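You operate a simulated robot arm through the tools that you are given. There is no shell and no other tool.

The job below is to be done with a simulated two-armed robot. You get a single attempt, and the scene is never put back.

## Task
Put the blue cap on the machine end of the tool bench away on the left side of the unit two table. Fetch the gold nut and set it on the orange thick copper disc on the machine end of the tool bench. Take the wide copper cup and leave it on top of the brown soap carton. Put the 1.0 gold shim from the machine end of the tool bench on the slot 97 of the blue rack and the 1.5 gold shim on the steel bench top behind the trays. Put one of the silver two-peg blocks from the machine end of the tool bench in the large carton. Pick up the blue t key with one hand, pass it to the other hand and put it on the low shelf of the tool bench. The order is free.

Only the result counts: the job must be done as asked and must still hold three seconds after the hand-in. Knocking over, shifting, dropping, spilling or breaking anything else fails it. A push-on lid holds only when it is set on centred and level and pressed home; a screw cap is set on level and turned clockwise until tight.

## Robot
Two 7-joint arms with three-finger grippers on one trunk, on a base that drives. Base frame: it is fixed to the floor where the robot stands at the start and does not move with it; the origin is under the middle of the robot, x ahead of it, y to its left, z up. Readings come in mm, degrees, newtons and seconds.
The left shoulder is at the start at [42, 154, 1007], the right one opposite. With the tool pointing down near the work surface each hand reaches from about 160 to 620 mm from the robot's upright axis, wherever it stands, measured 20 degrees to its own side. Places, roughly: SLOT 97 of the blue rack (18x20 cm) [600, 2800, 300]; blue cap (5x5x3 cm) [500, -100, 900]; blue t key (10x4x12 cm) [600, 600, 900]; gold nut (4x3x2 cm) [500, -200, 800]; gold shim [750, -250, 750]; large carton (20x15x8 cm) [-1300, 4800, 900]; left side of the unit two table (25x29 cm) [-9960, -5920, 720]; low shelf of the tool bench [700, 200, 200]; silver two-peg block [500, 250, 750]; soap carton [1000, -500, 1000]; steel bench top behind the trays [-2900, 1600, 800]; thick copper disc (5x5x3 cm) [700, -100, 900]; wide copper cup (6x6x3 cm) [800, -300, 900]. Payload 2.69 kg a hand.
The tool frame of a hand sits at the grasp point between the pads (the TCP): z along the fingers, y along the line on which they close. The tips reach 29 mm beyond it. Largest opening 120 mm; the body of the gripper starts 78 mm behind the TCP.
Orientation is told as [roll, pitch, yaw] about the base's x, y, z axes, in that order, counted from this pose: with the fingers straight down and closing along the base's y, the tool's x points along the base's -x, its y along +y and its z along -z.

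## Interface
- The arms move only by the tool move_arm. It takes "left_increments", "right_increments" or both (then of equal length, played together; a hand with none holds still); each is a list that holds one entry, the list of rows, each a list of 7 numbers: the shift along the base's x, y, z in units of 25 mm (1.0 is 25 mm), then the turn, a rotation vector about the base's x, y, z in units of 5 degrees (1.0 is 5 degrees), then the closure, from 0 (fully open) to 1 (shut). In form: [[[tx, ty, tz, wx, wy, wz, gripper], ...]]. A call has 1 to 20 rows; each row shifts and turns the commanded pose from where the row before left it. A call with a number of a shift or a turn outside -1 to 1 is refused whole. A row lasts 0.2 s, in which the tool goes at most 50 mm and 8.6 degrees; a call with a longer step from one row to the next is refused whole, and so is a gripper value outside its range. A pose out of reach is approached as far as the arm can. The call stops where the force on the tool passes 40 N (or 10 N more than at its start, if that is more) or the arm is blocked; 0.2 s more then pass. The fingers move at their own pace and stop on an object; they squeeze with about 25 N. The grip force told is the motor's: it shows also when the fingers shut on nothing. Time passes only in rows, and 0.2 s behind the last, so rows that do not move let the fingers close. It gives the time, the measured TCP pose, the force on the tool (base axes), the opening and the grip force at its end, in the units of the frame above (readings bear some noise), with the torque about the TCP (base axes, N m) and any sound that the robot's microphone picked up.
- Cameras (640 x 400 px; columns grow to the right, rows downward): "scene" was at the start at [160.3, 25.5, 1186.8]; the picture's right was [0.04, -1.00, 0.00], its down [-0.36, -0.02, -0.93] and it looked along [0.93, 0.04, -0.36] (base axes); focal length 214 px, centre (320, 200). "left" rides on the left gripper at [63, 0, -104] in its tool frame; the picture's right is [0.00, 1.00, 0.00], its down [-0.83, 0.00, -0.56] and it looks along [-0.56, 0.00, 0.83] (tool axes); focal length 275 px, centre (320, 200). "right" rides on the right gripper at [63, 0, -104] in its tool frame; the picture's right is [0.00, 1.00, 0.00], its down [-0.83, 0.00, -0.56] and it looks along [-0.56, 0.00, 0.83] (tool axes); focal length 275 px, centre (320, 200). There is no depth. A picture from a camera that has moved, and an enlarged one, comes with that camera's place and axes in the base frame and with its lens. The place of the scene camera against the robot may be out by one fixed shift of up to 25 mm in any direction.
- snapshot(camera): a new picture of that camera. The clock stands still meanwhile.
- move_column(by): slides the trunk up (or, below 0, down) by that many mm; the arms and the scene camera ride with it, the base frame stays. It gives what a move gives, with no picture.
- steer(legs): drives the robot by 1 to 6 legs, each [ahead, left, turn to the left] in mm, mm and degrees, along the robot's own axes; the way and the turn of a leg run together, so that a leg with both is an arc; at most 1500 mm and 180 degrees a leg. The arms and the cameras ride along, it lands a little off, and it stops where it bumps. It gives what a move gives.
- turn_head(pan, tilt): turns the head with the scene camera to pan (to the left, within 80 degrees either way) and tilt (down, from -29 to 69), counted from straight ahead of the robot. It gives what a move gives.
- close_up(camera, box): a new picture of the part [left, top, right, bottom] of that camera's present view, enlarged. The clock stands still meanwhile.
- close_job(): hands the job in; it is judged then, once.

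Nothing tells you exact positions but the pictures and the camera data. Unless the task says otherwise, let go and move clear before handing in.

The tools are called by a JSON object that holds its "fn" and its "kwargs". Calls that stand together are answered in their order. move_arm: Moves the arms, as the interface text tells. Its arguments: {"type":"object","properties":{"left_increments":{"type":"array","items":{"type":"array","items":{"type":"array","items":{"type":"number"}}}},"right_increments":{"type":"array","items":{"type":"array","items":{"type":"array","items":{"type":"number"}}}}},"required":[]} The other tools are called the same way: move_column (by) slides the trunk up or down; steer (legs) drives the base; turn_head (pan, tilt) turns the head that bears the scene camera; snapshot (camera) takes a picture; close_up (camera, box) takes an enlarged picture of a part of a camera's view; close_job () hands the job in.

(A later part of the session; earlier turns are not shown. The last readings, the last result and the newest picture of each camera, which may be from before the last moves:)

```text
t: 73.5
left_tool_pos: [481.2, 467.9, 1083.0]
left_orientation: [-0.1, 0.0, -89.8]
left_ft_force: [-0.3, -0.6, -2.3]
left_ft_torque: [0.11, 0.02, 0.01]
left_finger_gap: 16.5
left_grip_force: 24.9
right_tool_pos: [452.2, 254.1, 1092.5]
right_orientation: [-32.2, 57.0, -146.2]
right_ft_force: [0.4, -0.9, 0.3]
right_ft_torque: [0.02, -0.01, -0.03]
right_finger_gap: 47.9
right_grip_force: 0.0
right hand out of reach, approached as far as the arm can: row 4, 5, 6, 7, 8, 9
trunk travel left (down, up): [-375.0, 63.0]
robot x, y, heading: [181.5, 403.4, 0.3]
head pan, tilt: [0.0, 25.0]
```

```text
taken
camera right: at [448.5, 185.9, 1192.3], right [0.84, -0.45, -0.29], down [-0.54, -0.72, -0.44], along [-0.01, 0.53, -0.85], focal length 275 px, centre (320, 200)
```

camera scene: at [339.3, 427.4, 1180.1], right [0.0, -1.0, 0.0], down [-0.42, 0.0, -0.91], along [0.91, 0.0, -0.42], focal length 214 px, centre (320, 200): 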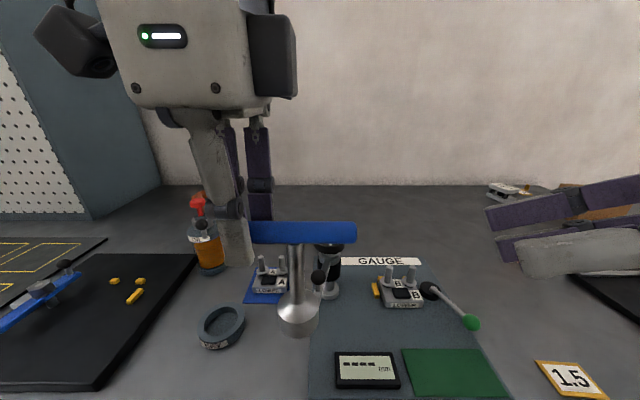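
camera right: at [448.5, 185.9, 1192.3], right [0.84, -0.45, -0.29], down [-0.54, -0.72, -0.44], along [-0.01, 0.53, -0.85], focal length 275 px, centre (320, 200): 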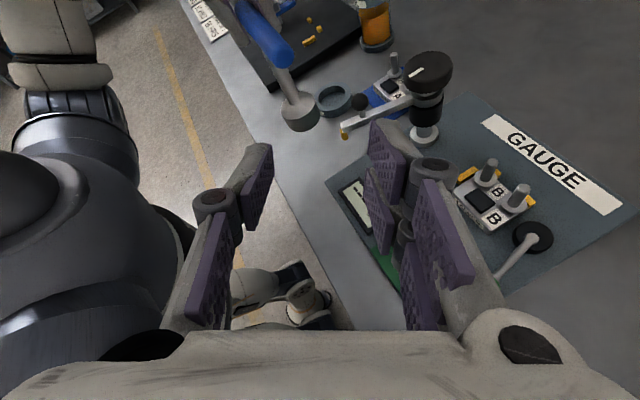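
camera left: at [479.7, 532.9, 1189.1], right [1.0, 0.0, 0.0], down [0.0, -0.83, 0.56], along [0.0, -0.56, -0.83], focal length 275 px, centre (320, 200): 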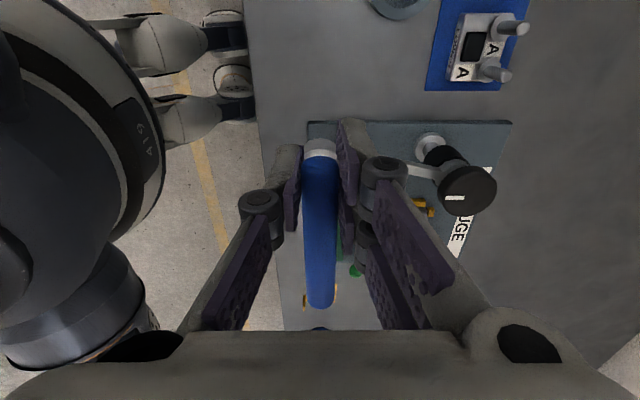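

That flip hits the joint limits, so I go back to the yaw-90 pose and instead take the stem with the fingers rolled 60° (pointing left and slightly down).

{"fn": "move_arm", "kwargs": {"right_increments": [[[0, 0, 0, -0.8, 0.8, -0.8, 0.6], [0, 0, 0, -0.8, 0.8, -0.8, 0.6], [0, 0, 0, -0.8, 0.8, -0.8, 0.6], [0, 0, 0, -0.8, 0.8, -0.8, 0.6], [0, 0, 0, -0.8, 0.8, -0.8, 0.6], [0, 0, 0, -0.8, 0.8, -0.8, 0.6], [0, 0, 0, -0.8, 0.8, -0.8, 0.6], [0, 0, 0, -0.8, 0.8, -0.8, 0.6], [0, 0, 0, -0.8, 0.8, -0.8, 0.6], [0, 0, 0, -0.8, 0.8, -0.8, 0.6], [0, 0, 0, -0.8, 0.8, -0.8, 0.6], [0, 0, 0, 0, 0, 0, 0.6]]]}}

{"fn": "move_arm", "kwargs": {"right_increments": [[[0, 0, 0, 0, 0, -1, 0.6], [0, 0, 0, 0, 0, -1, 0.6], [0, 0, 0, 0, 0, -1, 0.6], [0, 0, 0, 0, 0, -1, 0.6], [0, 0, 0, 0, 0, -1, 0.6], [0, 0, 0, 0, 0, -1, 0.6], [0, 0, 0, 0, 0, -1, 0.6], [0, 0, 0, 0, 0, -1, 0.6], [0, 0, 0, 0, 0, -1, 0.6], [0, 0, 0, 0, 0, -1, 0.6], [0, 0, 0, 0, 0, -1, 0.6], [0, 0, 0, 0, 0, -1, 0.6], [0, 0, 0, 0, 0, -1, 0.6], [0, 0, 0, 0, 0, -1, 0.6], [0, 0, 0, 0, 0, -1, 0.6], [0, 0, 0, 0, 0, -1, 0.6], [0, 0, 0, 0, 0, -1, 0.6], [0, 0, 0, 0, 0, -1, 0.6]]]}}

```text
t: 76.1
left_tool_pos: [481.6, 467.9, 1083.7]
left_orientation: [0.0, 0.0, -89.9]
left_ft_force: [0.1, -0.4, -2.1]
left_ft_torque: [0.1, 0.02, 0.0]
left_finger_gap: 16.3
left_grip_force: 25.0
right_tool_pos: [450.0, 252.4, 1091.3]
right_orientation: [-1.9, 1.5, -177.9]
right_ft_force: [0.0, -0.5, 0.0]
right_ft_torque: [0.01, -0.03, 0.02]
right_finger_gap: 47.9
right_grip_force: 0.1
trunk travel left (down, up): [-375.0, 63.0]
robot x, y, heading: [180.4, 406.2, 0.3]
head pan, tilt: [0.0, 25.0]
```

```text
t: 79.9
left_tool_pos: [480.6, 468.8, 1083.9]
left_orientation: [0.0, 0.0, -89.7]
left_ft_force: [0.1, -0.4, -3.1]
left_ft_torque: [0.12, 0.01, 0.0]
left_finger_gap: 16.6
left_grip_force: 24.6
right_tool_pos: [450.5, 253.5, 1092.4]
right_orientation: [-2.0, 1.6, 92.1]
right_ft_force: [-0.6, 1.1, -0.2]
right_ft_torque: [0.01, 0.01, -0.01]
right_finger_gap: 48.1
right_grip_force: 0.1
trunk travel left (down, up): [-375.0, 63.0]
robot x, y, heading: [180.4, 402.6, 0.2]
head pan, tilt: [0.0, 25.0]
```

The bar reaches y 380–480, in the way of an approach from the right, so I turn the left hand 90° so that the bar points forward, and level the right hand.

{"fn": "move_arm", "kwargs": {"left_increments": [[[0, 0, 0, 0, 0, 1, 1], [0, 0, 0, 0, 0, 1, 1], [0, 0, 0, 0, 0, 1, 1], [0, 0, 0, 0, 0, 1, 1], [0, 0, 0, 0, 0, 1, 1], [0, 0, 0, 0, 0, 1, 1], [0, 0, 0, 0, 0, 1, 1], [0, 0, 0, 0, 0, 1, 1], [0, 0, 0, 0, 0, 1, 1], [0, 0, 0, 0, 0, 1, 1], [0, 0, 0, 0, 0, 1, 1], [0, 0, 0, 0, 0, 1, 1], [0, 0, 0, 0, 0, 1, 1], [0, 0, 0, 0, 0, 1, 1], [0, 0, 0, 0, 0, 1, 1], [0, 0, 0, 0, 0, 1, 1], [0, 0, 0, 0, 0, 1, 1], [0, 0, 0, 0, 0, 0.96, 1], [0, 0, 0, 0, 0, 0, 1]]], "right_increments": [[[0, 0, 0, 0.32, 0.4, -0.42, 0.6], [0, 0, 0, 1, 0, 0, 0.6], [0, 0, 0, 1, 0, 0, 0.6], [0, 0, 0, 1, 0, 0, 0.6], [0, 0, 0, 1, 0, 0, 0.6], [0, 0, 0, 1, 0, 0, 0.6], [0, 0, 0, 1, 0, 0, 0.6], [0, 0, 0, 1, 0, 0, 0.6], [0, 0, 0, 1, 0, 0, 0.6], [0, 0, 0, 1, 0, 0, 0.6], [0, 0, 0, 1, 0, 0, 0.6], [0, 0, 0, 1, 0, 0, 0.6], [0, 0, 0, 1, 0, 0, 0.6], [0, 0, 0, 0, 0, 0, 0.6], [0, 0, 0, 0, 0, 0, 0.6], [0, 0, 0, 0, 0, 0, 0.6], [0, 0, 0, 0, 0, 0, 0.6], [0, 0, 0, 0, 0, 0, 0.6], [0, 0, 0, 0, 0, 0, 0.6]]]}}

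{"fn": "snapshot", "kwargs": {"camera": "scene"}}

{"fn": "snapshot", "kwargs": {"camera": "right"}}

{"fn": "snapshot", "kwargs": {"camera": "left"}}

```text
t: 83.9
left_tool_pos: [480.2, 468.1, 1082.7]
left_orientation: [0.0, -0.1, 0.1]
left_ft_force: [-0.9, 0.3, -2.0]
left_ft_torque: [-0.01, 0.13, -0.02]
left_finger_gap: 16.6
left_grip_force: 25.4
right_tool_pos: [451.7, 252.8, 1091.9]
right_orientation: [-0.3, -60.1, 90.3]
right_ft_force: [-0.5, -0.8, 0.2]
right_ft_torque: [-0.01, 0.02, 0.0]
right_finger_gap: 48.0
right_grip_force: 0.1
trunk travel left (down, up): [-375.0, 63.0]
robot x, y, heading: [177.5, 402.0, 0.0]
head pan, tilt: [0.0, 25.0]
```

```text
taken
camera scene: at [339.3, 427.4, 1180.1], right [0.0, -1.0, 0.0], down [-0.42, 0.0, -0.91], along [0.91, 0.0, -0.42], focal length 214 px, centre (320, 200)
```

scene: 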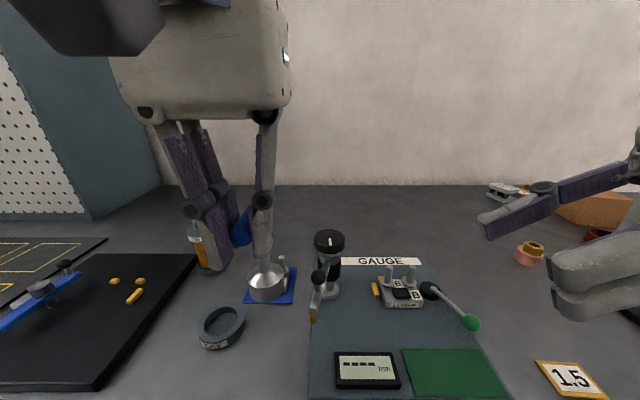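

```text
taken
camera right: at [451.3, 130.9, 1088.3], right [-1.0, 0.0, -0.01], down [-0.01, -0.07, 1.0], along [0.0, 1.0, 0.07], focal length 275 px, centre (320, 200)
```

right: 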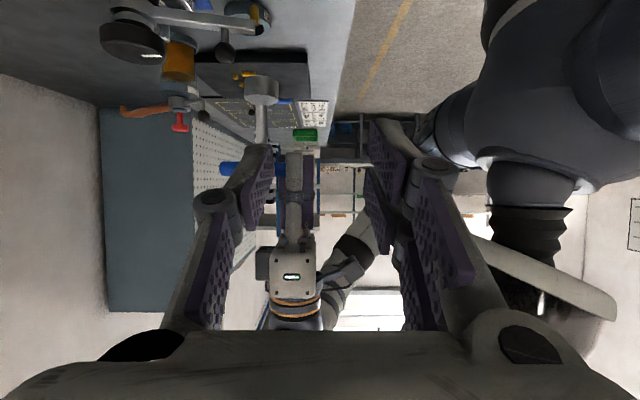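

```text
taken
camera left: at [416.5, 470.3, 1188.5], right [0.0, 1.0, 0.0], down [0.83, 0.0, 0.56], along [0.56, 0.0, -0.83], focal length 275 px, centre (320, 200)
```

left: 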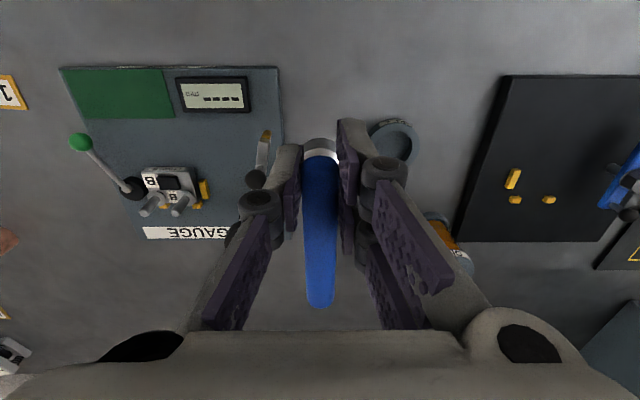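

{"fn": "close_up", "kwargs": {"camera": "right", "box": [180, 60, 340, 200]}}

```text
2.86 times, centred on (260, 130) of right
camera zoom: at [451.3, 130.9, 1088.3], right [-1.0, 0.0, -0.01], down [-0.01, -0.07, 1.0], along [0.0, 1.0, 0.07], focal length 786 px, centre (491, 400)
```

zoom: 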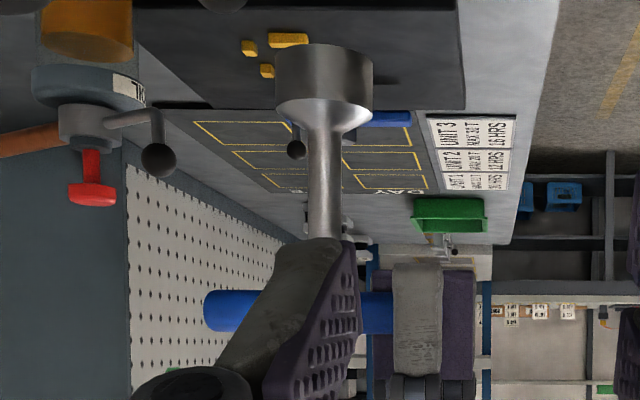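

The stem (70 mm long) is at x≈523, y≈468. I move the right hand to a pre-grasp pose 90 mm short of it.

{"fn": "move_arm", "kwargs": {"right_increments": [[[0.5, 0.8, -0.14, 0, 0, 0, 0.667], [0.5, 0.9, -0.14, 0, 0, 0, 0.667], [0.5, 0.9, -0.14, 0, 0, 0, 0.667], [0.5, 1, -0.14, 0, 0, 0, 0.667], [0.5, 1, -0.14, 0, 0, 0, 0.667], [0.36, 0.9, -0.14, 0, 0, 0, 0.667], [0, 0, 0, 0, 0, 0, 0.667]]]}}

{"fn": "snapshot", "kwargs": {"camera": "right"}}

{"fn": "snapshot", "kwargs": {"camera": "scene"}}

```text
t: 85.5
left_tool_pos: [480.9, 468.1, 1083.2]
left_orientation: [0.0, 0.0, 0.0]
left_ft_force: [0.1, -0.8, -1.9]
left_ft_torque: [0.03, 0.09, 0.03]
left_finger_gap: 16.6
left_grip_force: 25.2
right_tool_pos: [524.0, 391.4, 1071.7]
right_orientation: [-0.2, -60.1, 90.3]
right_ft_force: [0.1, -0.8, 0.3]
right_ft_torque: [0.01, -0.01, -0.01]
right_finger_gap: 40.2
right_grip_force: 0.0
trunk travel left (down, up): [-375.0, 63.0]
robot x, y, heading: [184.1, 407.5, -0.0]
head pan, tilt: [0.0, 25.0]
```

```text
taken
camera right: at [523.4, 269.9, 1068.7], right [-1.0, 0.0, -0.01], down [-0.01, -0.07, 1.0], along [0.0, 1.0, 0.07], focal length 275 px, centre (320, 200)
```

right: 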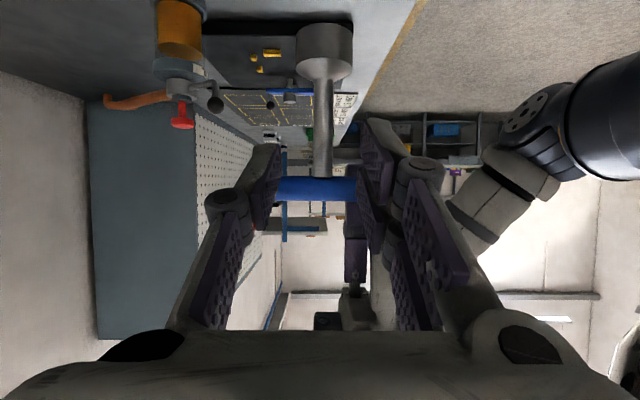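

```text
taken
camera scene: at [339.2, 427.2, 1180.1], right [0.0, -1.0, 0.0], down [-0.42, 0.0, -0.91], along [0.91, 0.0, -0.42], focal length 214 px, centre (320, 200)
```

scene: 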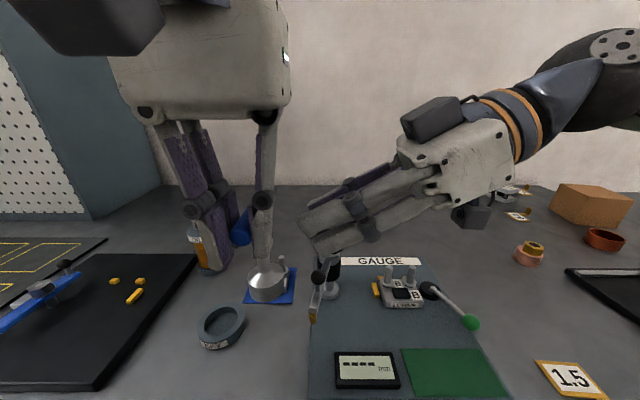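

{"fn": "move_arm", "kwargs": {"right_increments": [[[-0.04, 0.624, -0.36, 0, 0, 0, 0.667], [0, 0.624, -0.36, 0, 0, 0, 0.667], [0, 0.624, -0.36, 0, 0, 0, 0.667], [0, 0.624, -0.36, 0, 0, 0, 0.667], [0, 0.58, -0.34, 0, 0, 0, 0.667], [0, 0, 0, 0, 0, 0, 0.667]]]}}

{"fn": "snapshot", "kwargs": {"camera": "right"}}

{"fn": "snapshot", "kwargs": {"camera": "scene"}}

{"fn": "snapshot", "kwargs": {"camera": "left"}}

```text
t: 86.9
left_tool_pos: [480.1, 467.5, 1083.3]
left_orientation: [0.0, 0.1, -0.1]
left_ft_force: [-13.7, 4.0, -3.8]
left_ft_torque: [0.11, 0.48, -0.23]
left_finger_gap: 16.4
left_grip_force: 24.7
right_tool_pos: [522.4, 466.2, 1026.6]
right_orientation: [-0.3, -60.2, 90.2]
right_ft_force: [12.8, -2.4, 1.6]
right_ft_torque: [0.12, 0.42, 0.34]
right_finger_gap: 32.2
right_grip_force: 0.0
trunk travel left (down, up): [-375.0, 63.0]
robot x, y, heading: [179.7, 402.6, 0.3]
head pan, tilt: [0.0, 25.0]
```

```text
taken
camera right: at [521.8, 345.0, 1023.5], right [-1.0, 0.0, -0.01], down [-0.01, -0.07, 1.0], along [0.0, 1.0, 0.07], focal length 275 px, centre (320, 200)
```

right: 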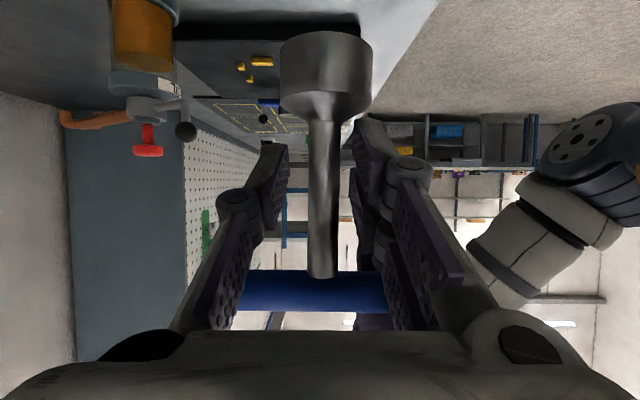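

```text
taken
camera scene: at [339.3, 427.3, 1180.1], right [0.0, -1.0, 0.0], down [-0.42, 0.0, -0.91], along [0.91, 0.0, -0.42], focal length 214 px, centre (320, 200)
```

scene: 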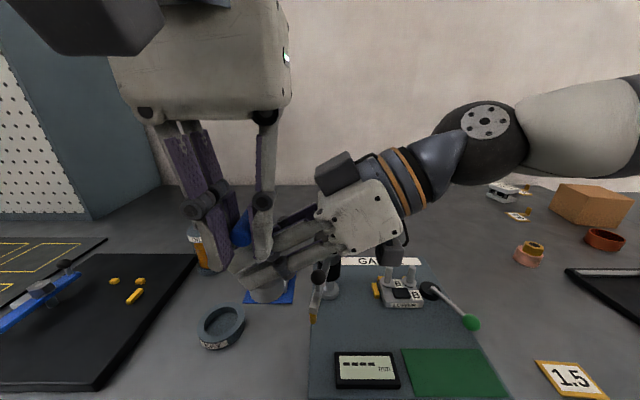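

```text
taken
camera left: at [415.9, 470.0, 1188.4], right [0.01, 1.0, 0.0], down [0.83, -0.01, 0.55], along [0.55, 0.0, -0.83], focal length 275 px, centre (320, 200)
```

left: 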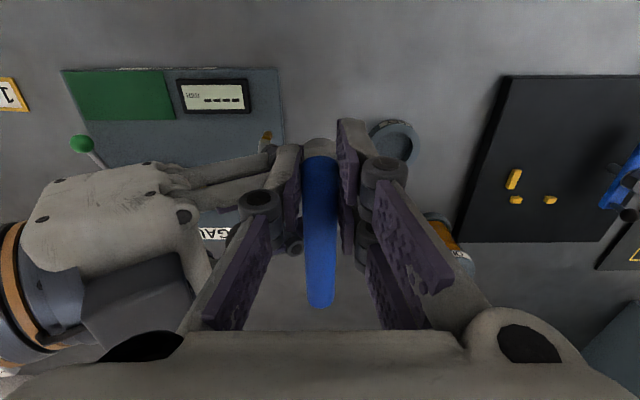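

The right hand's rear finger is lightly touching the left fingers (13 N), which closing will relieve; the stem is centred. I close the right hand.

{"fn": "move_arm", "kwargs": {"right_increments": [[[0, 0, 0, 0, 0, 0, 1], [0, 0, 0, 0, 0, 0, 1], [0, 0, 0, 0, 0, 0, 1], [0, 0, 0, 0, 0, 0, 1]]]}}

{"fn": "snapshot", "kwargs": {"camera": "right"}}

```text
t: 87.9
left_tool_pos: [481.2, 468.4, 1083.2]
left_orientation: [0.0, -0.1, -0.1]
left_ft_force: [1.1, -9.0, -15.2]
left_ft_torque: [-0.1, 0.1, -0.29]
left_finger_gap: 16.8
left_grip_force: 25.0
right_tool_pos: [521.3, 466.6, 1026.8]
right_orientation: [-0.1, -60.1, 90.2]
right_ft_force: [-0.3, 9.2, 10.8]
right_ft_torque: [-0.4, 0.44, -0.04]
right_finger_gap: 12.5
right_grip_force: 24.9
trunk travel left (down, up): [-375.0, 63.0]
robot x, y, heading: [180.6, 407.3, 0.2]
head pan, tilt: [0.0, 25.0]
```

```text
taken
camera right: at [521.0, 345.2, 1023.6], right [-1.0, 0.0, -0.01], down [-0.01, -0.07, 1.0], along [0.0, 1.0, 0.07], focal length 275 px, centre (320, 200)
```

right: 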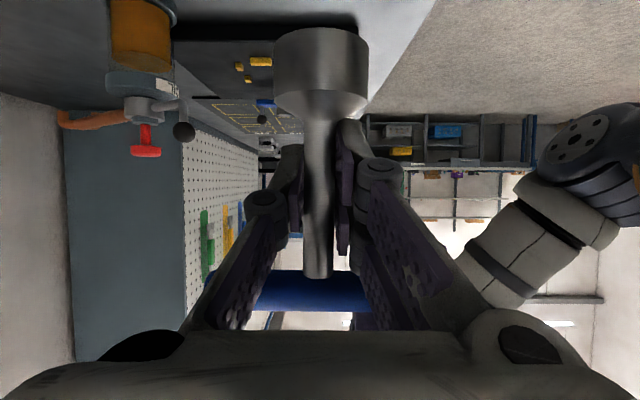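

The right hand holds the stem. I open the left hand and lift it off the bar.

{"fn": "move_arm", "kwargs": {"left_increments": [[[0, 0, 0, 0, 0, 0, 0.75], [0, 0, 0, 0, 0, 0, 0.6], [0, 0, 0, 0, 0, 0, 0.6], [0, 0, 0.3, 0, 0, 0, 0.6], [0, 0, 0.5, 0, 0, 0, 0.6], [0, 0, 0.8, 0, 0, 0, 0.6], [0, 0, 0.8, 0, 0, 0, 0.6], [-0.2, 0.5, 0.6, 0, 0, 0, 0.6], [-0.2, 1, 0, 0, 0, 0, 0.6], [-0.2, 1, 0, 0, 0, 0, 0.6], [0, 1, 0, 0, 0, 0, 0.6], [0, 0, 0, 0, 0, 0, 0.6]]]}}

{"fn": "snapshot", "kwargs": {"camera": "right"}}

{"fn": "snapshot", "kwargs": {"camera": "scene"}}

```text
t: 90.5
left_tool_pos: [466.9, 549.4, 1140.4]
left_orientation: [0.0, 0.0, 0.0]
left_ft_force: [-0.8, -0.3, 0.1]
left_ft_torque: [-0.03, 0.02, -0.02]
left_finger_gap: 47.9
left_grip_force: 0.1
left hand out of reach, approached as far as the arm can: row 10, 11
right_tool_pos: [520.5, 466.0, 1027.0]
right_orientation: [-0.2, -60.1, 90.4]
right_ft_force: [-0.1, 0.5, -2.0]
right_ft_torque: [0.02, 0.0, -0.01]
right_finger_gap: 12.2
right_grip_force: 24.9
trunk travel left (down, up): [-375.0, 63.0]
robot x, y, heading: [178.3, 409.0, 0.4]
head pan, tilt: [0.0, 25.0]
```

```text
taken
camera right: at [521.2, 344.7, 1023.1], right [-1.0, 0.0, -0.01], down [-0.01, -0.07, 1.0], along [0.0, 1.0, 0.07], focal length 275 px, centre (320, 200)
```

right: 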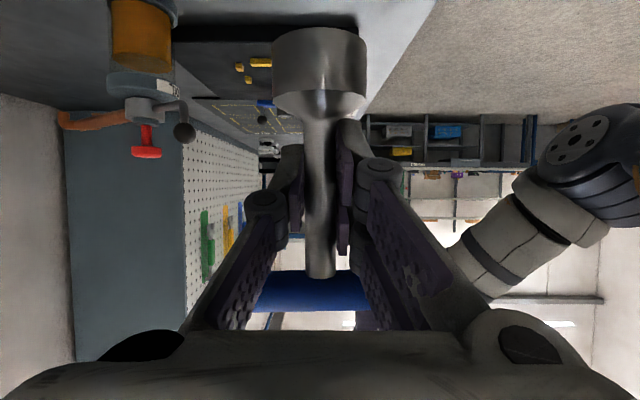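

```text
taken
camera scene: at [339.3, 427.2, 1180.1], right [0.0, -1.0, 0.0], down [-0.42, 0.0, -0.91], along [0.91, 0.0, -0.42], focal length 214 px, centre (320, 200)
```

scene: 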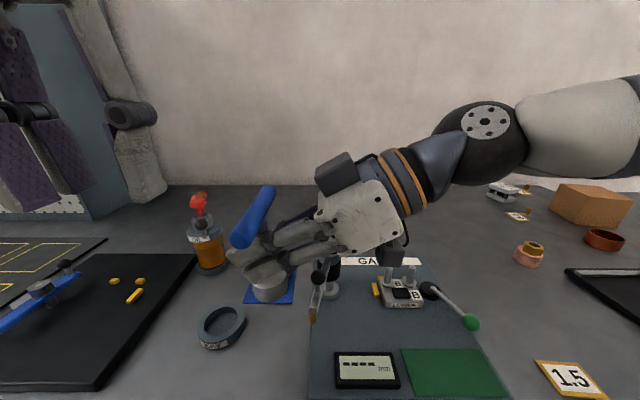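

The key is handed over and hangs in the right hand. I lift a little, back away from the bench and go over to the right bay.

{"fn": "move_arm", "kwargs": {"right_increments": [[[0, 0, 0.5, 0, 0, 0, 1], [0, 0, 0.7, 0, 0, 0, 1], [0, 0, 0.7, 0, 0, 0, 1], [0, 0, 0.5, 0, 0, 0, 1], [0, 0, 0, 0, 0, 0, 1]]]}}

{"fn": "steer", "kwargs": {"legs": [[-380, 0, 0], [0, -315, 0]]}}

{"fn": "turn_head", "kwargs": {"pan": 0, "tilt": 40}}

{"fn": "snapshot", "kwargs": {"camera": "scene"}}

{"fn": "snapshot", "kwargs": {"camera": "right"}}

```text
t: 91.7
left_tool_pos: [465.8, 550.0, 1141.0]
left_orientation: [-0.1, 0.0, 0.1]
left_ft_force: [-0.4, 0.6, -0.3]
left_ft_torque: [0.0, -0.01, -0.01]
left_finger_gap: 48.2
left_grip_force: 0.1
right_tool_pos: [519.1, 465.3, 1087.1]
right_orientation: [-0.2, -60.1, 90.2]
right_ft_force: [0.3, 0.4, -3.2]
right_ft_torque: [-0.01, -0.02, 0.01]
right_finger_gap: 12.4
right_grip_force: 24.9
trunk travel left (down, up): [-375.0, 63.0]
robot x, y, heading: [177.7, 401.8, 0.2]
head pan, tilt: [0.0, 25.0]
```

```text
t: 96.8
left_tool_pos: [86.5, 234.4, 1142.0]
left_orientation: [-0.1, 0.0, 0.2]
left_ft_force: [0.2, -0.2, -0.5]
left_ft_torque: [0.01, 0.01, -0.01]
left_finger_gap: 48.1
left_grip_force: 0.1
right_tool_pos: [139.3, 151.4, 1086.1]
right_orientation: [-0.2, -60.2, 90.4]
right_ft_force: [-0.3, 0.5, -2.1]
right_ft_torque: [0.03, 0.03, -0.02]
right_finger_gap: 12.3
right_grip_force: 24.9
trunk travel left (down, up): [-375.0, 63.0]
robot x, y, heading: [-199.9, 88.7, 0.3]
head pan, tilt: [0.0, 25.0]
```

```text
t: 97.5
left_tool_pos: [85.2, 234.0, 1140.8]
left_orientation: [-0.1, -0.1, 0.2]
left_ft_force: [0.3, -0.4, -0.2]
left_ft_torque: [0.03, -0.01, 0.0]
left_finger_gap: 48.1
left_grip_force: 0.1
right_tool_pos: [139.1, 151.0, 1087.2]
right_orientation: [-0.2, -60.0, 90.4]
right_ft_force: [0.3, 0.0, -2.9]
right_ft_torque: [0.01, -0.02, -0.02]
right_finger_gap: 12.2
right_grip_force: 24.9
trunk travel left (down, up): [-375.0, 63.0]
robot x, y, heading: [-197.5, 91.5, 0.2]
head pan, tilt: [0.0, 40.0]
```

```text
taken
camera scene: at [-48.2, 111.7, 1156.8], right [0.01, -1.0, 0.0], down [-0.64, 0.0, -0.77], along [0.77, 0.0, -0.64], focal length 214 px, centre (320, 200)
```

scene: 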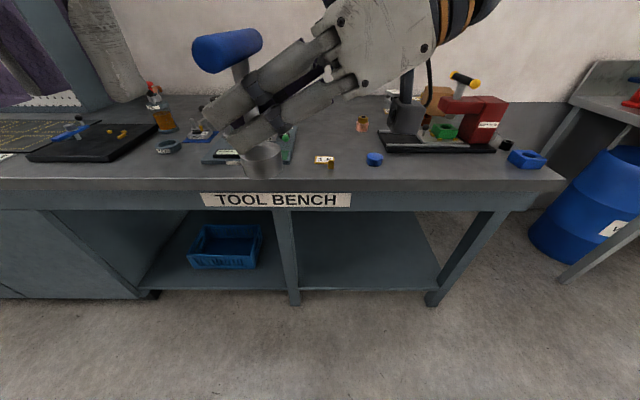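

```text
taken
camera right: at [139.5, 30.0, 1083.7], right [-1.0, -0.01, -0.01], down [-0.01, -0.07, 1.0], along [-0.01, 1.0, 0.07], focal length 275 px, centre (320, 200)
```

right: 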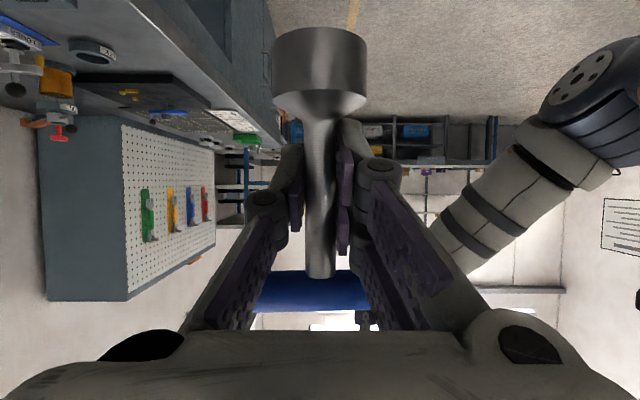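

The right bay's shelf is empty, with its front edge near x 450. I swing the right hand to point forward and tuck the left hand back.

{"fn": "move_arm", "kwargs": {"right_increments": [[[0.2, -0.47, 0, 0, 0, -1, 1], [0.2, -0.47, 0, 0, 0, -1, 1], [0.2, -0.47, 0, 0, 0, -1, 1], [0.2, -0.47, 0, 0, 0, -1, 1], [0.2, -0.47, 0, 0, 0, -1, 1], [0.2, -0.47, 0, 0, 0, -1, 1], [0.2, -0.47, 0, 0, 0, -1, 1], [0.2, -0.47, 0, 0, 0, -1, 1], [0.2, -0.47, 0, 0, 0, -1, 1], [0.2, -0.47, 0, 0, 0, -1, 1], [0.2, -0.47, 0, 0, 0, -1, 1], [0.2, -0.47, 0, 0, 0, -1, 1], [0.2, -0.47, 0, 0, 0, -1, 1], [0.2, -0.47, 0, 0, 0, -1, 1], [0.2, -0.47, 0, 0, 0, -1, 1], [0.2, -0.47, 0, 0, 0, -1, 1], [0.2, -0.47, 0, 0, 0, -1, 1], [0.2, -0.47, 0, 0, 0, -1, 1], [0, 0, 0, 0, 0, 0, 1]]], "left_increments": [[[0, 0.3, 0, 0, 0, 0, 0.6], [0, 0.3, 0, 0, 0, 0, 0.6], [-0.2, 0.3, 0, 0, 0, 0, 0.6], [-0.2, 0.3, 0, 0, 0, 0, 0.6], [-0.2, 0.3, 0, 0, 0, 0, 0.6], [-0.2, 0.3, 0, 0, 0, 0, 0.6], [-0.2, 0.3, 0, 0, 0, 0, 0.6], [-0.2, 0, 0, 0, 0, 0, 0.6], [-0.2, 0, 0, 0, 0, 0, 0.6], [-0.2, 0, 0, 0, 0, 0, 0.6], [-0.2, 0, 0, 0, 0, 0, 0.6], [0, 0, 0, 0, 0, 0, 0.6], [0, 0, 0, 0, 0, 0, 0.6], [0, 0, 0, 0, 0, 0, 0.6], [0, 0, 0, 0, 0, 0, 0.6], [0, 0, 0, 0, 0, 0, 0.6], [0, 0, 0, 0, 0, 0, 0.6], [0, 0, 0, 0, 0, 0, 0.6], [0, 0, 0, 0, 0, 0, 0.6]]]}}

{"fn": "snapshot", "kwargs": {"camera": "scene"}}

{"fn": "snapshot", "kwargs": {"camera": "right"}}

```text
t: 101.5
left_tool_pos: [44.2, 275.3, 1115.4]
left_orientation: [-0.2, -0.1, 0.1]
left_ft_force: [0.0, -0.1, -0.7]
left_ft_torque: [0.02, 0.0, 0.01]
left_finger_gap: 48.1
left_grip_force: 0.1
left hand out of reach, approached as far as the arm can: row 2, 3, 4, 5, 6, 7
right_tool_pos: [229.4, -62.1, 1085.8]
right_orientation: [-0.2, -60.1, 0.3]
right_ft_force: [-0.2, 0.1, -2.1]
right_ft_torque: [-0.02, 0.02, 0.0]
right_finger_gap: 12.5
right_grip_force: 25.2
trunk travel left (down, up): [-375.0, 63.0]
robot x, y, heading: [-201.4, 89.5, 0.4]
head pan, tilt: [0.0, 40.0]
```

```text
taken
camera scene: at [-48.2, 111.6, 1156.7], right [0.01, -1.0, 0.0], down [-0.64, 0.0, -0.77], along [0.77, 0.0, -0.64], focal length 214 px, centre (320, 200)
```

scene: 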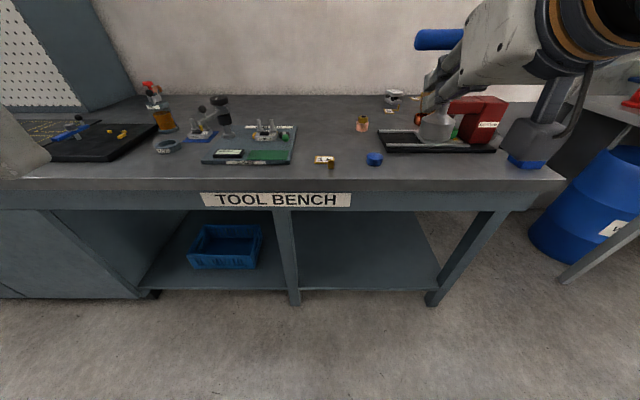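

```text
taken
camera right: at [107.3, -61.4, 1083.0], right [-0.01, 1.0, -0.01], down [-0.07, 0.01, 1.0], along [1.0, 0.01, 0.07], focal length 275 px, centre (320, 200)
```

right: 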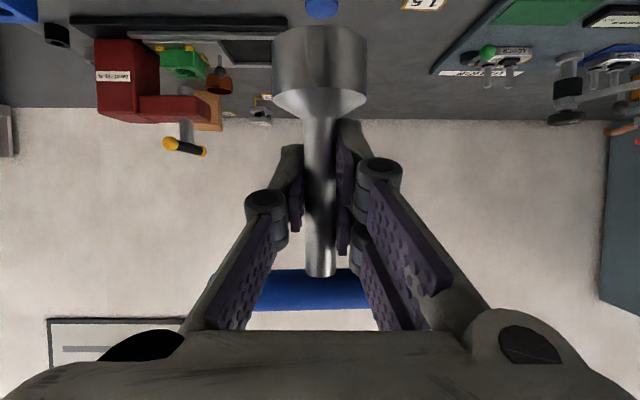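

Now I lower the trunk fully and then the right arm in front of the bench.

{"fn": "move_column", "kwargs": {"by": -370}}

{"fn": "move_arm", "kwargs": {"right_increments": [[[0, 0, -0.6, 0, 0, 0, 1], [0, 0, -0.9, 0, 0, 0, 1], [0, 0, -0.9, 0, 0, 0, 1], [0, 0, -0.9, 0, 0, 0, 1], [0, 0, -0.9, 0, 0, 0, 1], [0, 0, -0.9, 0, 0, 0, 1], [0, 0, -0.9, 0, 0, 0, 1], [0, 0, -0.9, 0, 0, 0, 1], [0, 0, -0.9, 0, 0, 0, 1], [0, 0, -0.9, 0, 0, 0, 1], [0, 0, -0.9, 0, 0, 0, 1], [0, 0, -0.9, 0, 0, 0, 1], [0, 0, -0.9, 0, 0, 0, 1], [0, 0, -0.9, 0, 0, 0, 1], [0, 0, -0.6, 0, 0, 0, 1], [0, 0, 0, 0, 0, 0, 1]]]}}

{"fn": "snapshot", "kwargs": {"camera": "scene"}}

{"fn": "snapshot", "kwargs": {"camera": "right"}}

```text
t: 105.1
left_tool_pos: [157.8, 275.7, 644.5]
left_orientation: [-0.3, 25.4, 0.0]
left_ft_force: [-0.1, 0.2, -0.2]
left_ft_torque: [-0.02, 0.0, -0.01]
left_finger_gap: 47.9
left_grip_force: 0.1
right_tool_pos: [228.8, -61.6, 716.6]
right_orientation: [-0.2, -60.0, 0.5]
right_ft_force: [0.0, 1.2, -2.5]
right_ft_torque: [0.0, -0.03, -0.02]
right_finger_gap: 12.2
right_grip_force: 24.9
trunk travel left (down, up): [-5.0, 433.0]
robot x, y, heading: [-203.3, 90.5, 0.4]
head pan, tilt: [0.0, 40.0]
```

```text
t: 108.5
left_tool_pos: [159.0, 274.2, 646.1]
left_orientation: [-0.3, 25.3, 0.1]
left_ft_force: [0.5, 0.5, -0.3]
left_ft_torque: [0.01, -0.02, 0.02]
left_finger_gap: 48.0
left_grip_force: 0.0
right_tool_pos: [312.6, -8.6, 468.2]
right_orientation: [-0.2, -60.1, 0.3]
right_ft_force: [-0.7, -0.1, -2.5]
right_ft_torque: [0.0, -0.04, 0.02]
right_finger_gap: 12.4
right_grip_force: 25.1
right hand out of reach, approached as far as the arm can: row 1, 2, 3, 4, 5, 6, 7, 8, 9, 10, 11
trunk travel left (down, up): [-5.0, 433.0]
robot x, y, heading: [-198.5, 87.3, 0.2]
head pan, tilt: [0.0, 40.0]
```

```text
taken
camera scene: at [71.4, 112.3, 767.3], right [0.01, -1.0, 0.0], down [-0.64, 0.0, -0.77], along [0.77, 0.0, -0.64], focal length 214 px, centre (320, 200)
```

scene: 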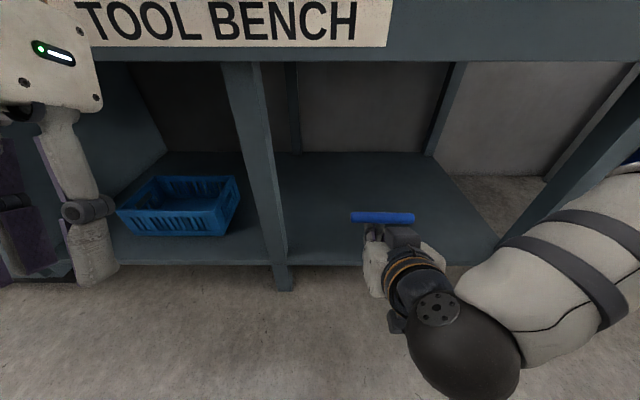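

```text
taken
camera right: at [190.7, -8.5, 465.4], right [-0.01, 1.0, -0.01], down [-0.07, 0.01, 1.0], along [1.0, 0.01, 0.07], focal length 275 px, centre (320, 200)
```

right: 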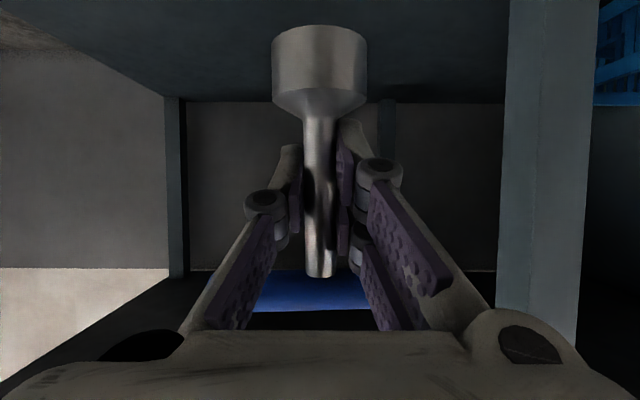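

The torso leans as it lowers, and the right hand shifted to [313,-9,468] but still holds the key level. I continue downward gently.

{"fn": "move_arm", "kwargs": {"right_increments": [[[0, 0, -0.6, 0, 0, 0, 1], [0, 0, -0.6, 0, 0, 0, 1], [0, 0, -0.6, 0, 0, 0, 1], [0, 0, -0.6, 0, 0, 0, 1]]]}}

{"fn": "snapshot", "kwargs": {"camera": "scene"}}

```text
t: 109.5
left_tool_pos: [157.6, 274.9, 643.6]
left_orientation: [-0.3, 25.5, 0.1]
left_ft_force: [-0.6, 0.8, 0.3]
left_ft_torque: [-0.02, 0.01, 0.01]
left_finger_gap: 48.1
left_grip_force: 0.0
right_tool_pos: [312.0, -8.4, 407.1]
right_orientation: [-0.1, -60.1, 0.5]
right_ft_force: [0.7, 0.1, -1.8]
right_ft_torque: [0.02, 0.0, -0.03]
right_finger_gap: 12.2
right_grip_force: 25.3
trunk travel left (down, up): [-5.0, 433.0]
robot x, y, heading: [-202.5, 88.3, 0.5]
head pan, tilt: [0.0, 40.0]
```

```text
taken
camera scene: at [71.4, 112.3, 767.3], right [0.01, -1.0, 0.0], down [-0.64, 0.0, -0.77], along [0.77, 0.0, -0.64], focal length 214 px, centre (320, 200)
```

scene: 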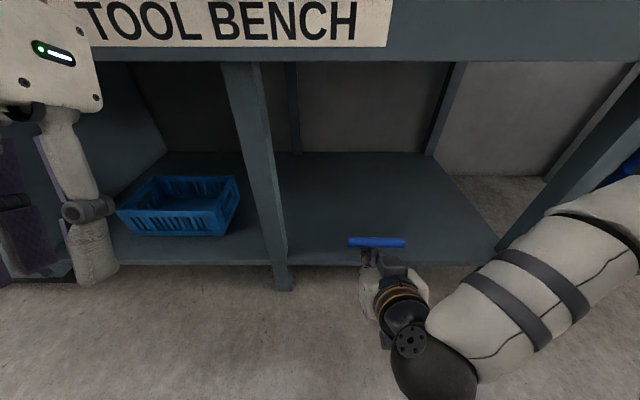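

{"fn": "move_arm", "kwargs": {"right_increments": [[[0, 0, -0.8, 0, 0, 0, 1], [0, 0, -0.8, 0, 0, 0, 1], [0, 0, -0.8, 0, 0, 0, 1], [0, 0, -0.8, 0, 0, 0, 1], [0, 0, -0.8, 0, 0, 0, 1], [0, 0, -0.6, 0, 0, 0, 1], [0, 0, 0, 0, 0, 0, 1]]]}}

{"fn": "snapshot", "kwargs": {"camera": "scene"}}

{"fn": "snapshot", "kwargs": {"camera": "right"}}

```text
t: 111.1
left_tool_pos: [157.9, 276.0, 645.3]
left_orientation: [-0.3, 25.3, 0.1]
left_ft_force: [0.4, 0.1, -0.8]
left_ft_torque: [0.0, -0.01, 0.02]
left_finger_gap: 47.9
left_grip_force: 0.0
right_tool_pos: [312.1, -8.5, 293.7]
right_orientation: [-0.2, -60.0, 0.4]
right_ft_force: [-0.4, -0.1, -3.2]
right_ft_torque: [0.01, 0.0, 0.02]
right_finger_gap: 12.0
right_grip_force: 24.8
trunk travel left (down, up): [-5.0, 433.0]
robot x, y, heading: [-199.2, 90.4, 0.5]
head pan, tilt: [0.0, 40.0]
```

```text
taken
camera scene: at [71.4, 112.3, 767.3], right [0.01, -1.0, 0.0], down [-0.64, 0.0, -0.77], along [0.77, 0.0, -0.64], focal length 214 px, centre (320, 200)
```

scene: 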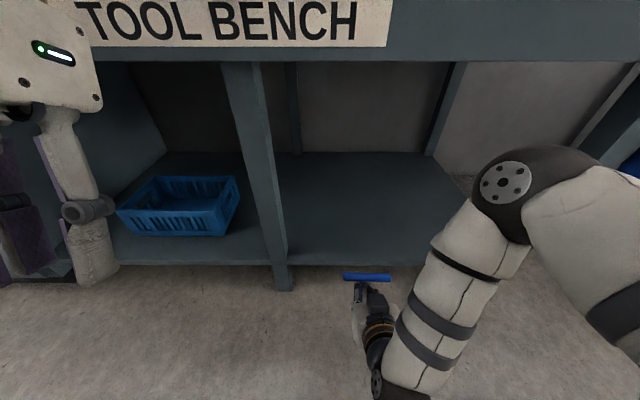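

```text
taken
camera right: at [189.7, -8.8, 290.2], right [-0.01, 1.0, -0.01], down [-0.07, 0.01, 1.0], along [1.0, 0.01, 0.07], focal length 275 px, centre (320, 200)
```

right: 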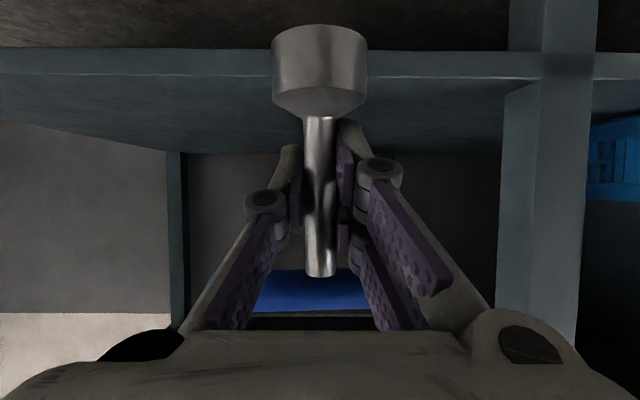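

Shelf top is at about z 195 and its edge at x≈452. Before driving in, I straighten and pull back the left hand, which would otherwise hit the bench edge.

{"fn": "move_arm", "kwargs": {"left_increments": [[[0, 0, 0, 0, -1, 0, 0.6], [0, 0, 0, 0, -1, 0, 0.6], [0, 0, 0, 0, -1, 0, 0.6], [0, 0, 0, 0, -1, 0, 0.6], [0, 0, 0, 0, -1, 0, 0.6], [0, 0, 0, 0, 0, 0, 0.6]]]}}

{"fn": "snapshot", "kwargs": {"camera": "scene"}}

```text
t: 112.5
left_tool_pos: [157.6, 275.1, 643.4]
left_orientation: [-0.2, 0.4, 0.1]
left_ft_force: [0.5, 0.2, 0.7]
left_ft_torque: [0.03, -0.01, 0.02]
left_finger_gap: 47.9
left_grip_force: 0.1
right_tool_pos: [312.2, -8.8, 294.1]
right_orientation: [-0.2, -60.1, 0.4]
right_ft_force: [0.3, -0.6, -2.3]
right_ft_torque: [0.02, -0.03, -0.03]
right_finger_gap: 12.2
right_grip_force: 25.2
trunk travel left (down, up): [-5.0, 433.0]
robot x, y, heading: [-197.8, 91.4, 0.2]
head pan, tilt: [0.0, 40.0]
```

```text
taken
camera scene: at [71.4, 112.3, 767.3], right [0.01, -1.0, 0.0], down [-0.64, 0.0, -0.77], along [0.77, 0.0, -0.64], focal length 214 px, centre (320, 200)
```

scene: 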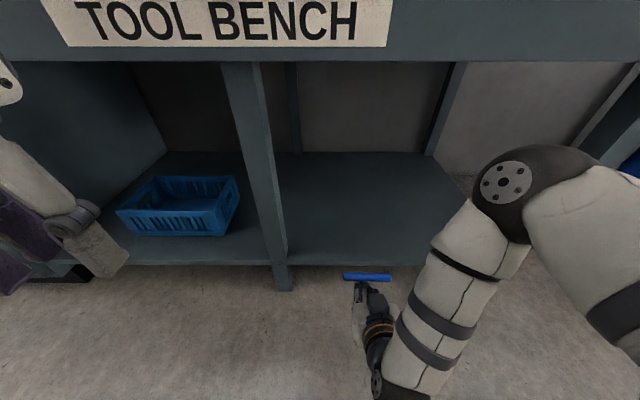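

{"fn": "move_arm", "kwargs": {"left_increments": [[[-0.6, 0.4, 0, 0, 0, 0, 0.6], [-0.6, 0.4, 0, 0, 0, 0, 0.6], [-0.6, 0.4, 0, 0, 0, 0, 0.6], [-0.6, 0.4, 0, 0, 0, 0, 0.6], [-0.6, 0.4, 0, 0, 0, 0, 0.6], [-0.6, 0.4, 0, 0, 0, 0, 0.6], [0, 0, 0, 0, 0, 0, 0.6]]]}}

{"fn": "turn_head", "kwargs": {"pan": 45, "tilt": 40}}

{"fn": "snapshot", "kwargs": {"camera": "scene"}}

{"fn": "turn_head", "kwargs": {"pan": -45, "tilt": 40}}

{"fn": "snapshot", "kwargs": {"camera": "scene"}}

```text
t: 114.1
left_tool_pos: [66.0, 331.3, 640.2]
left_orientation: [-0.4, 0.4, 0.1]
left_ft_force: [0.6, 0.1, -0.5]
left_ft_torque: [0.01, -0.03, 0.0]
left_finger_gap: 47.9
left_grip_force: 0.1
left hand out of reach, approached as far as the arm can: row 6
right_tool_pos: [312.4, -7.8, 293.3]
right_orientation: [-0.1, -60.1, 0.3]
right_ft_force: [-0.4, -0.5, -1.9]
right_ft_torque: [0.0, 0.0, 0.0]
right_finger_gap: 12.5
right_grip_force: 25.2
trunk travel left (down, up): [-5.0, 433.0]
robot x, y, heading: [-199.3, 90.1, 0.3]
head pan, tilt: [0.0, 40.0]
```

```text
t: 115.2
left_tool_pos: [66.8, 331.9, 641.1]
left_orientation: [-0.4, 0.5, 0.1]
left_ft_force: [0.6, -0.5, 0.8]
left_ft_torque: [-0.03, -0.01, 0.0]
left_finger_gap: 48.1
left_grip_force: 0.1
right_tool_pos: [311.5, -8.4, 293.7]
right_orientation: [-0.2, -60.1, 0.5]
right_ft_force: [0.1, 0.4, -2.6]
right_ft_torque: [-0.03, 0.0, -0.02]
right_finger_gap: 12.4
right_grip_force: 25.2
trunk travel left (down, up): [-5.0, 433.0]
robot x, y, heading: [-205.3, 87.4, 0.2]
head pan, tilt: [45.0, 40.0]
```

```text
taken
camera scene: at [46.2, 172.2, 767.3], right [0.71, -0.7, 0.0], down [-0.45, -0.46, -0.77], along [0.54, 0.54, -0.64], focal length 214 px, centre (320, 200)
```

scene: 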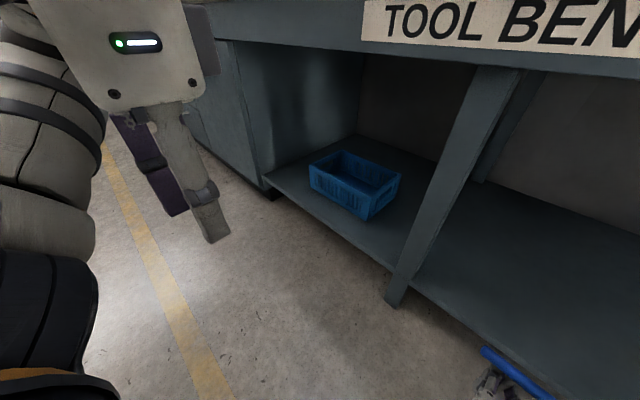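

```text
t: 116.9
left_tool_pos: [66.2, 331.2, 640.4]
left_orientation: [-0.4, 0.4, 0.1]
left_ft_force: [-0.5, -0.5, -0.4]
left_ft_torque: [0.01, 0.03, -0.01]
left_finger_gap: 48.0
left_grip_force: 0.1
right_tool_pos: [312.3, -8.7, 293.6]
right_orientation: [-0.2, -60.1, 0.4]
right_ft_force: [-0.2, -0.1, -2.2]
right_ft_torque: [0.03, -0.02, -0.02]
right_finger_gap: 12.2
right_grip_force: 25.5
trunk travel left (down, up): [-5.0, 433.0]
robot x, y, heading: [-198.1, 90.2, 0.3]
head pan, tilt: [-45.0, 40.0]
```

```text
taken
camera scene: at [46.9, 52.1, 767.3], right [-0.7, -0.71, 0.0], down [-0.46, 0.45, -0.77], along [0.54, -0.54, -0.64], focal length 214 px, centre (320, 200)
```

scene: 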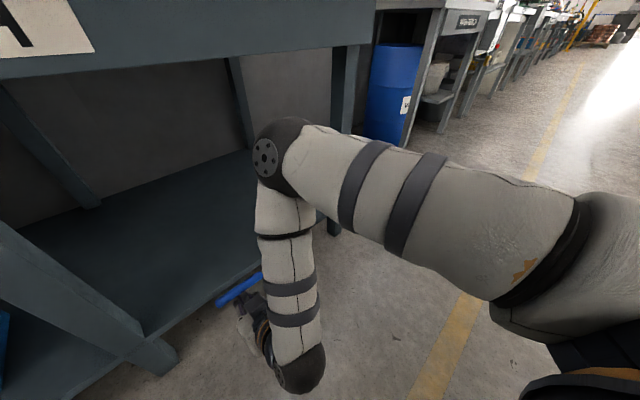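

The elbow would pass close under the apron if I drove in, so I'll extend the arm instead: half way first.

{"fn": "move_arm", "kwargs": {"right_increments": [[[0.7, -0.2, 0, 0, 0, 0, 1], [0.7, -0.2, 0, 0, 0, 0, 1], [0.7, -0.2, 0, 0, 0, 0, 1], [0.7, -0.2, 0, 0, 0, 0, 1], [0, 0, 0, 0, 0, 0, 1]]]}}

{"fn": "snapshot", "kwargs": {"camera": "scene"}}

{"fn": "snapshot", "kwargs": {"camera": "right"}}

```text
t: 118.1
left_tool_pos: [67.2, 332.4, 641.8]
left_orientation: [-0.4, 0.4, 0.1]
left_ft_force: [-0.1, 0.4, -0.2]
left_ft_torque: [0.01, 0.01, -0.01]
left_finger_gap: 47.8
left_grip_force: 0.0
right_tool_pos: [381.2, -28.3, 293.3]
right_orientation: [-0.2, -60.0, 0.4]
right_ft_force: [0.2, -0.3, -2.0]
right_ft_torque: [0.0, 0.02, 0.01]
right_finger_gap: 12.1
right_grip_force: 25.3
trunk travel left (down, up): [-5.0, 433.0]
robot x, y, heading: [-200.5, 89.7, 0.3]
head pan, tilt: [-45.0, 40.0]
```

```text
taken
camera scene: at [46.8, 52.1, 767.3], right [-0.7, -0.71, 0.0], down [-0.46, 0.45, -0.77], along [0.54, -0.54, -0.64], focal length 214 px, centre (320, 200)
```

scene: 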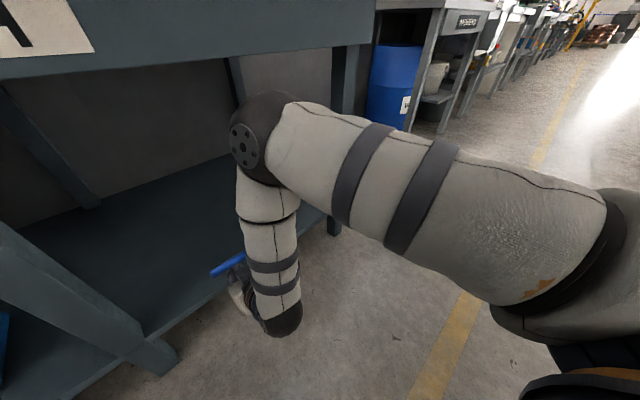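

```text
taken
camera right: at [259.5, -28.5, 290.1], right [-0.01, 1.0, -0.01], down [-0.07, 0.01, 1.0], along [1.0, 0.01, 0.07], focal length 275 px, centre (320, 200)
```

right: 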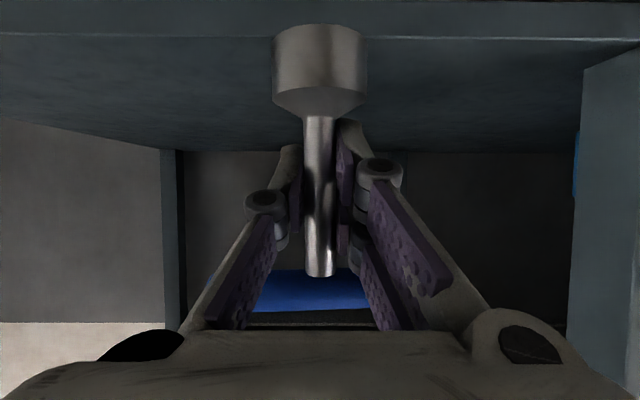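

{"fn": "move_arm", "kwargs": {"right_increments": [[[0.7, -0.2, 0, 0, 0, 0, 1], [0.7, -0.2, 0, 0, 0, 0, 1], [0.7, -0.2, 0, 0, 0, 0, 1], [0, 0, 0, 0, 0, 0, 1]]]}}

{"fn": "snapshot", "kwargs": {"camera": "scene"}}

{"fn": "turn_head", "kwargs": {"pan": -10, "tilt": 40}}

{"fn": "snapshot", "kwargs": {"camera": "scene"}}

```text
t: 119.1
left_tool_pos: [66.6, 331.7, 640.0]
left_orientation: [-0.4, 0.4, 0.0]
left_ft_force: [1.1, 0.2, -0.4]
left_ft_torque: [0.0, -0.01, 0.0]
left_finger_gap: 48.1
left_grip_force: 0.1
right_tool_pos: [435.8, -37.8, 293.5]
right_orientation: [-0.7, -60.0, 0.5]
right_ft_force: [0.4, 0.0, -3.6]
right_ft_torque: [-0.05, -0.01, 0.0]
right_finger_gap: 12.4
right_grip_force: 25.0
right hand out of reach, approached as far as the arm can: row 3
trunk travel left (down, up): [-5.0, 433.0]
robot x, y, heading: [-199.1, 90.3, 0.4]
head pan, tilt: [-45.0, 40.0]
```

```text
taken
camera scene: at [46.9, 52.1, 767.2], right [-0.7, -0.71, 0.0], down [-0.46, 0.45, -0.77], along [0.54, -0.54, -0.64], focal length 214 px, centre (320, 200)
```

scene: 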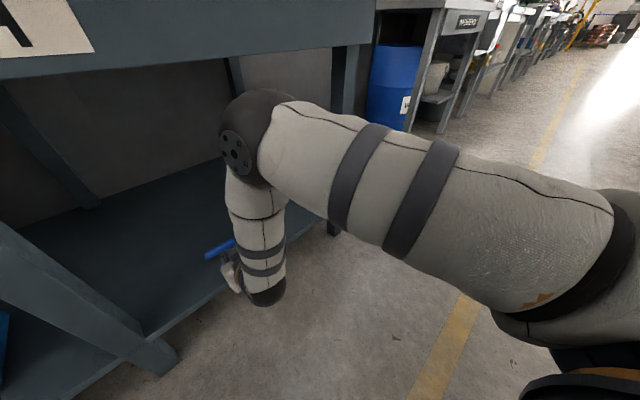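

```text
t: 120.1
left_tool_pos: [67.1, 331.3, 640.6]
left_orientation: [-0.4, 0.4, 0.1]
left_ft_force: [-0.6, -0.7, -0.4]
left_ft_torque: [0.0, -0.01, -0.02]
left_finger_gap: 47.9
left_grip_force: 0.1
right_tool_pos: [436.3, -37.6, 293.7]
right_orientation: [-0.7, -60.0, 0.5]
right_ft_force: [-0.2, 0.4, -2.6]
right_ft_torque: [0.02, -0.01, -0.01]
right_finger_gap: 12.6
right_grip_force: 24.4
trunk travel left (down, up): [-5.0, 433.0]
robot x, y, heading: [-202.1, 90.1, 0.3]
head pan, tilt: [-10.0, 40.0]
```

```text
taken
camera scene: at [70.2, 97.5, 767.2], right [-0.17, -0.99, 0.0], down [-0.63, 0.11, -0.77], along [0.75, -0.13, -0.64], focal length 214 px, centre (320, 200)
```

scene: 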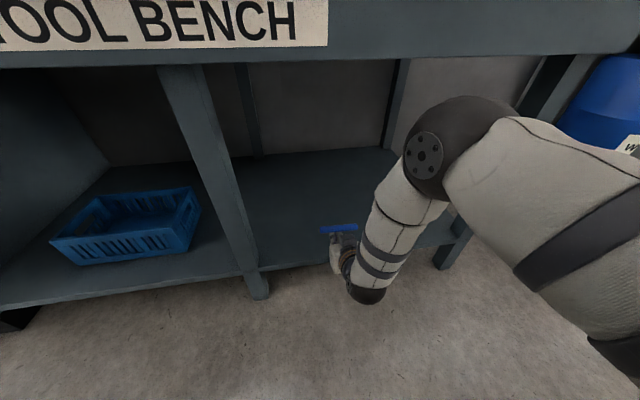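

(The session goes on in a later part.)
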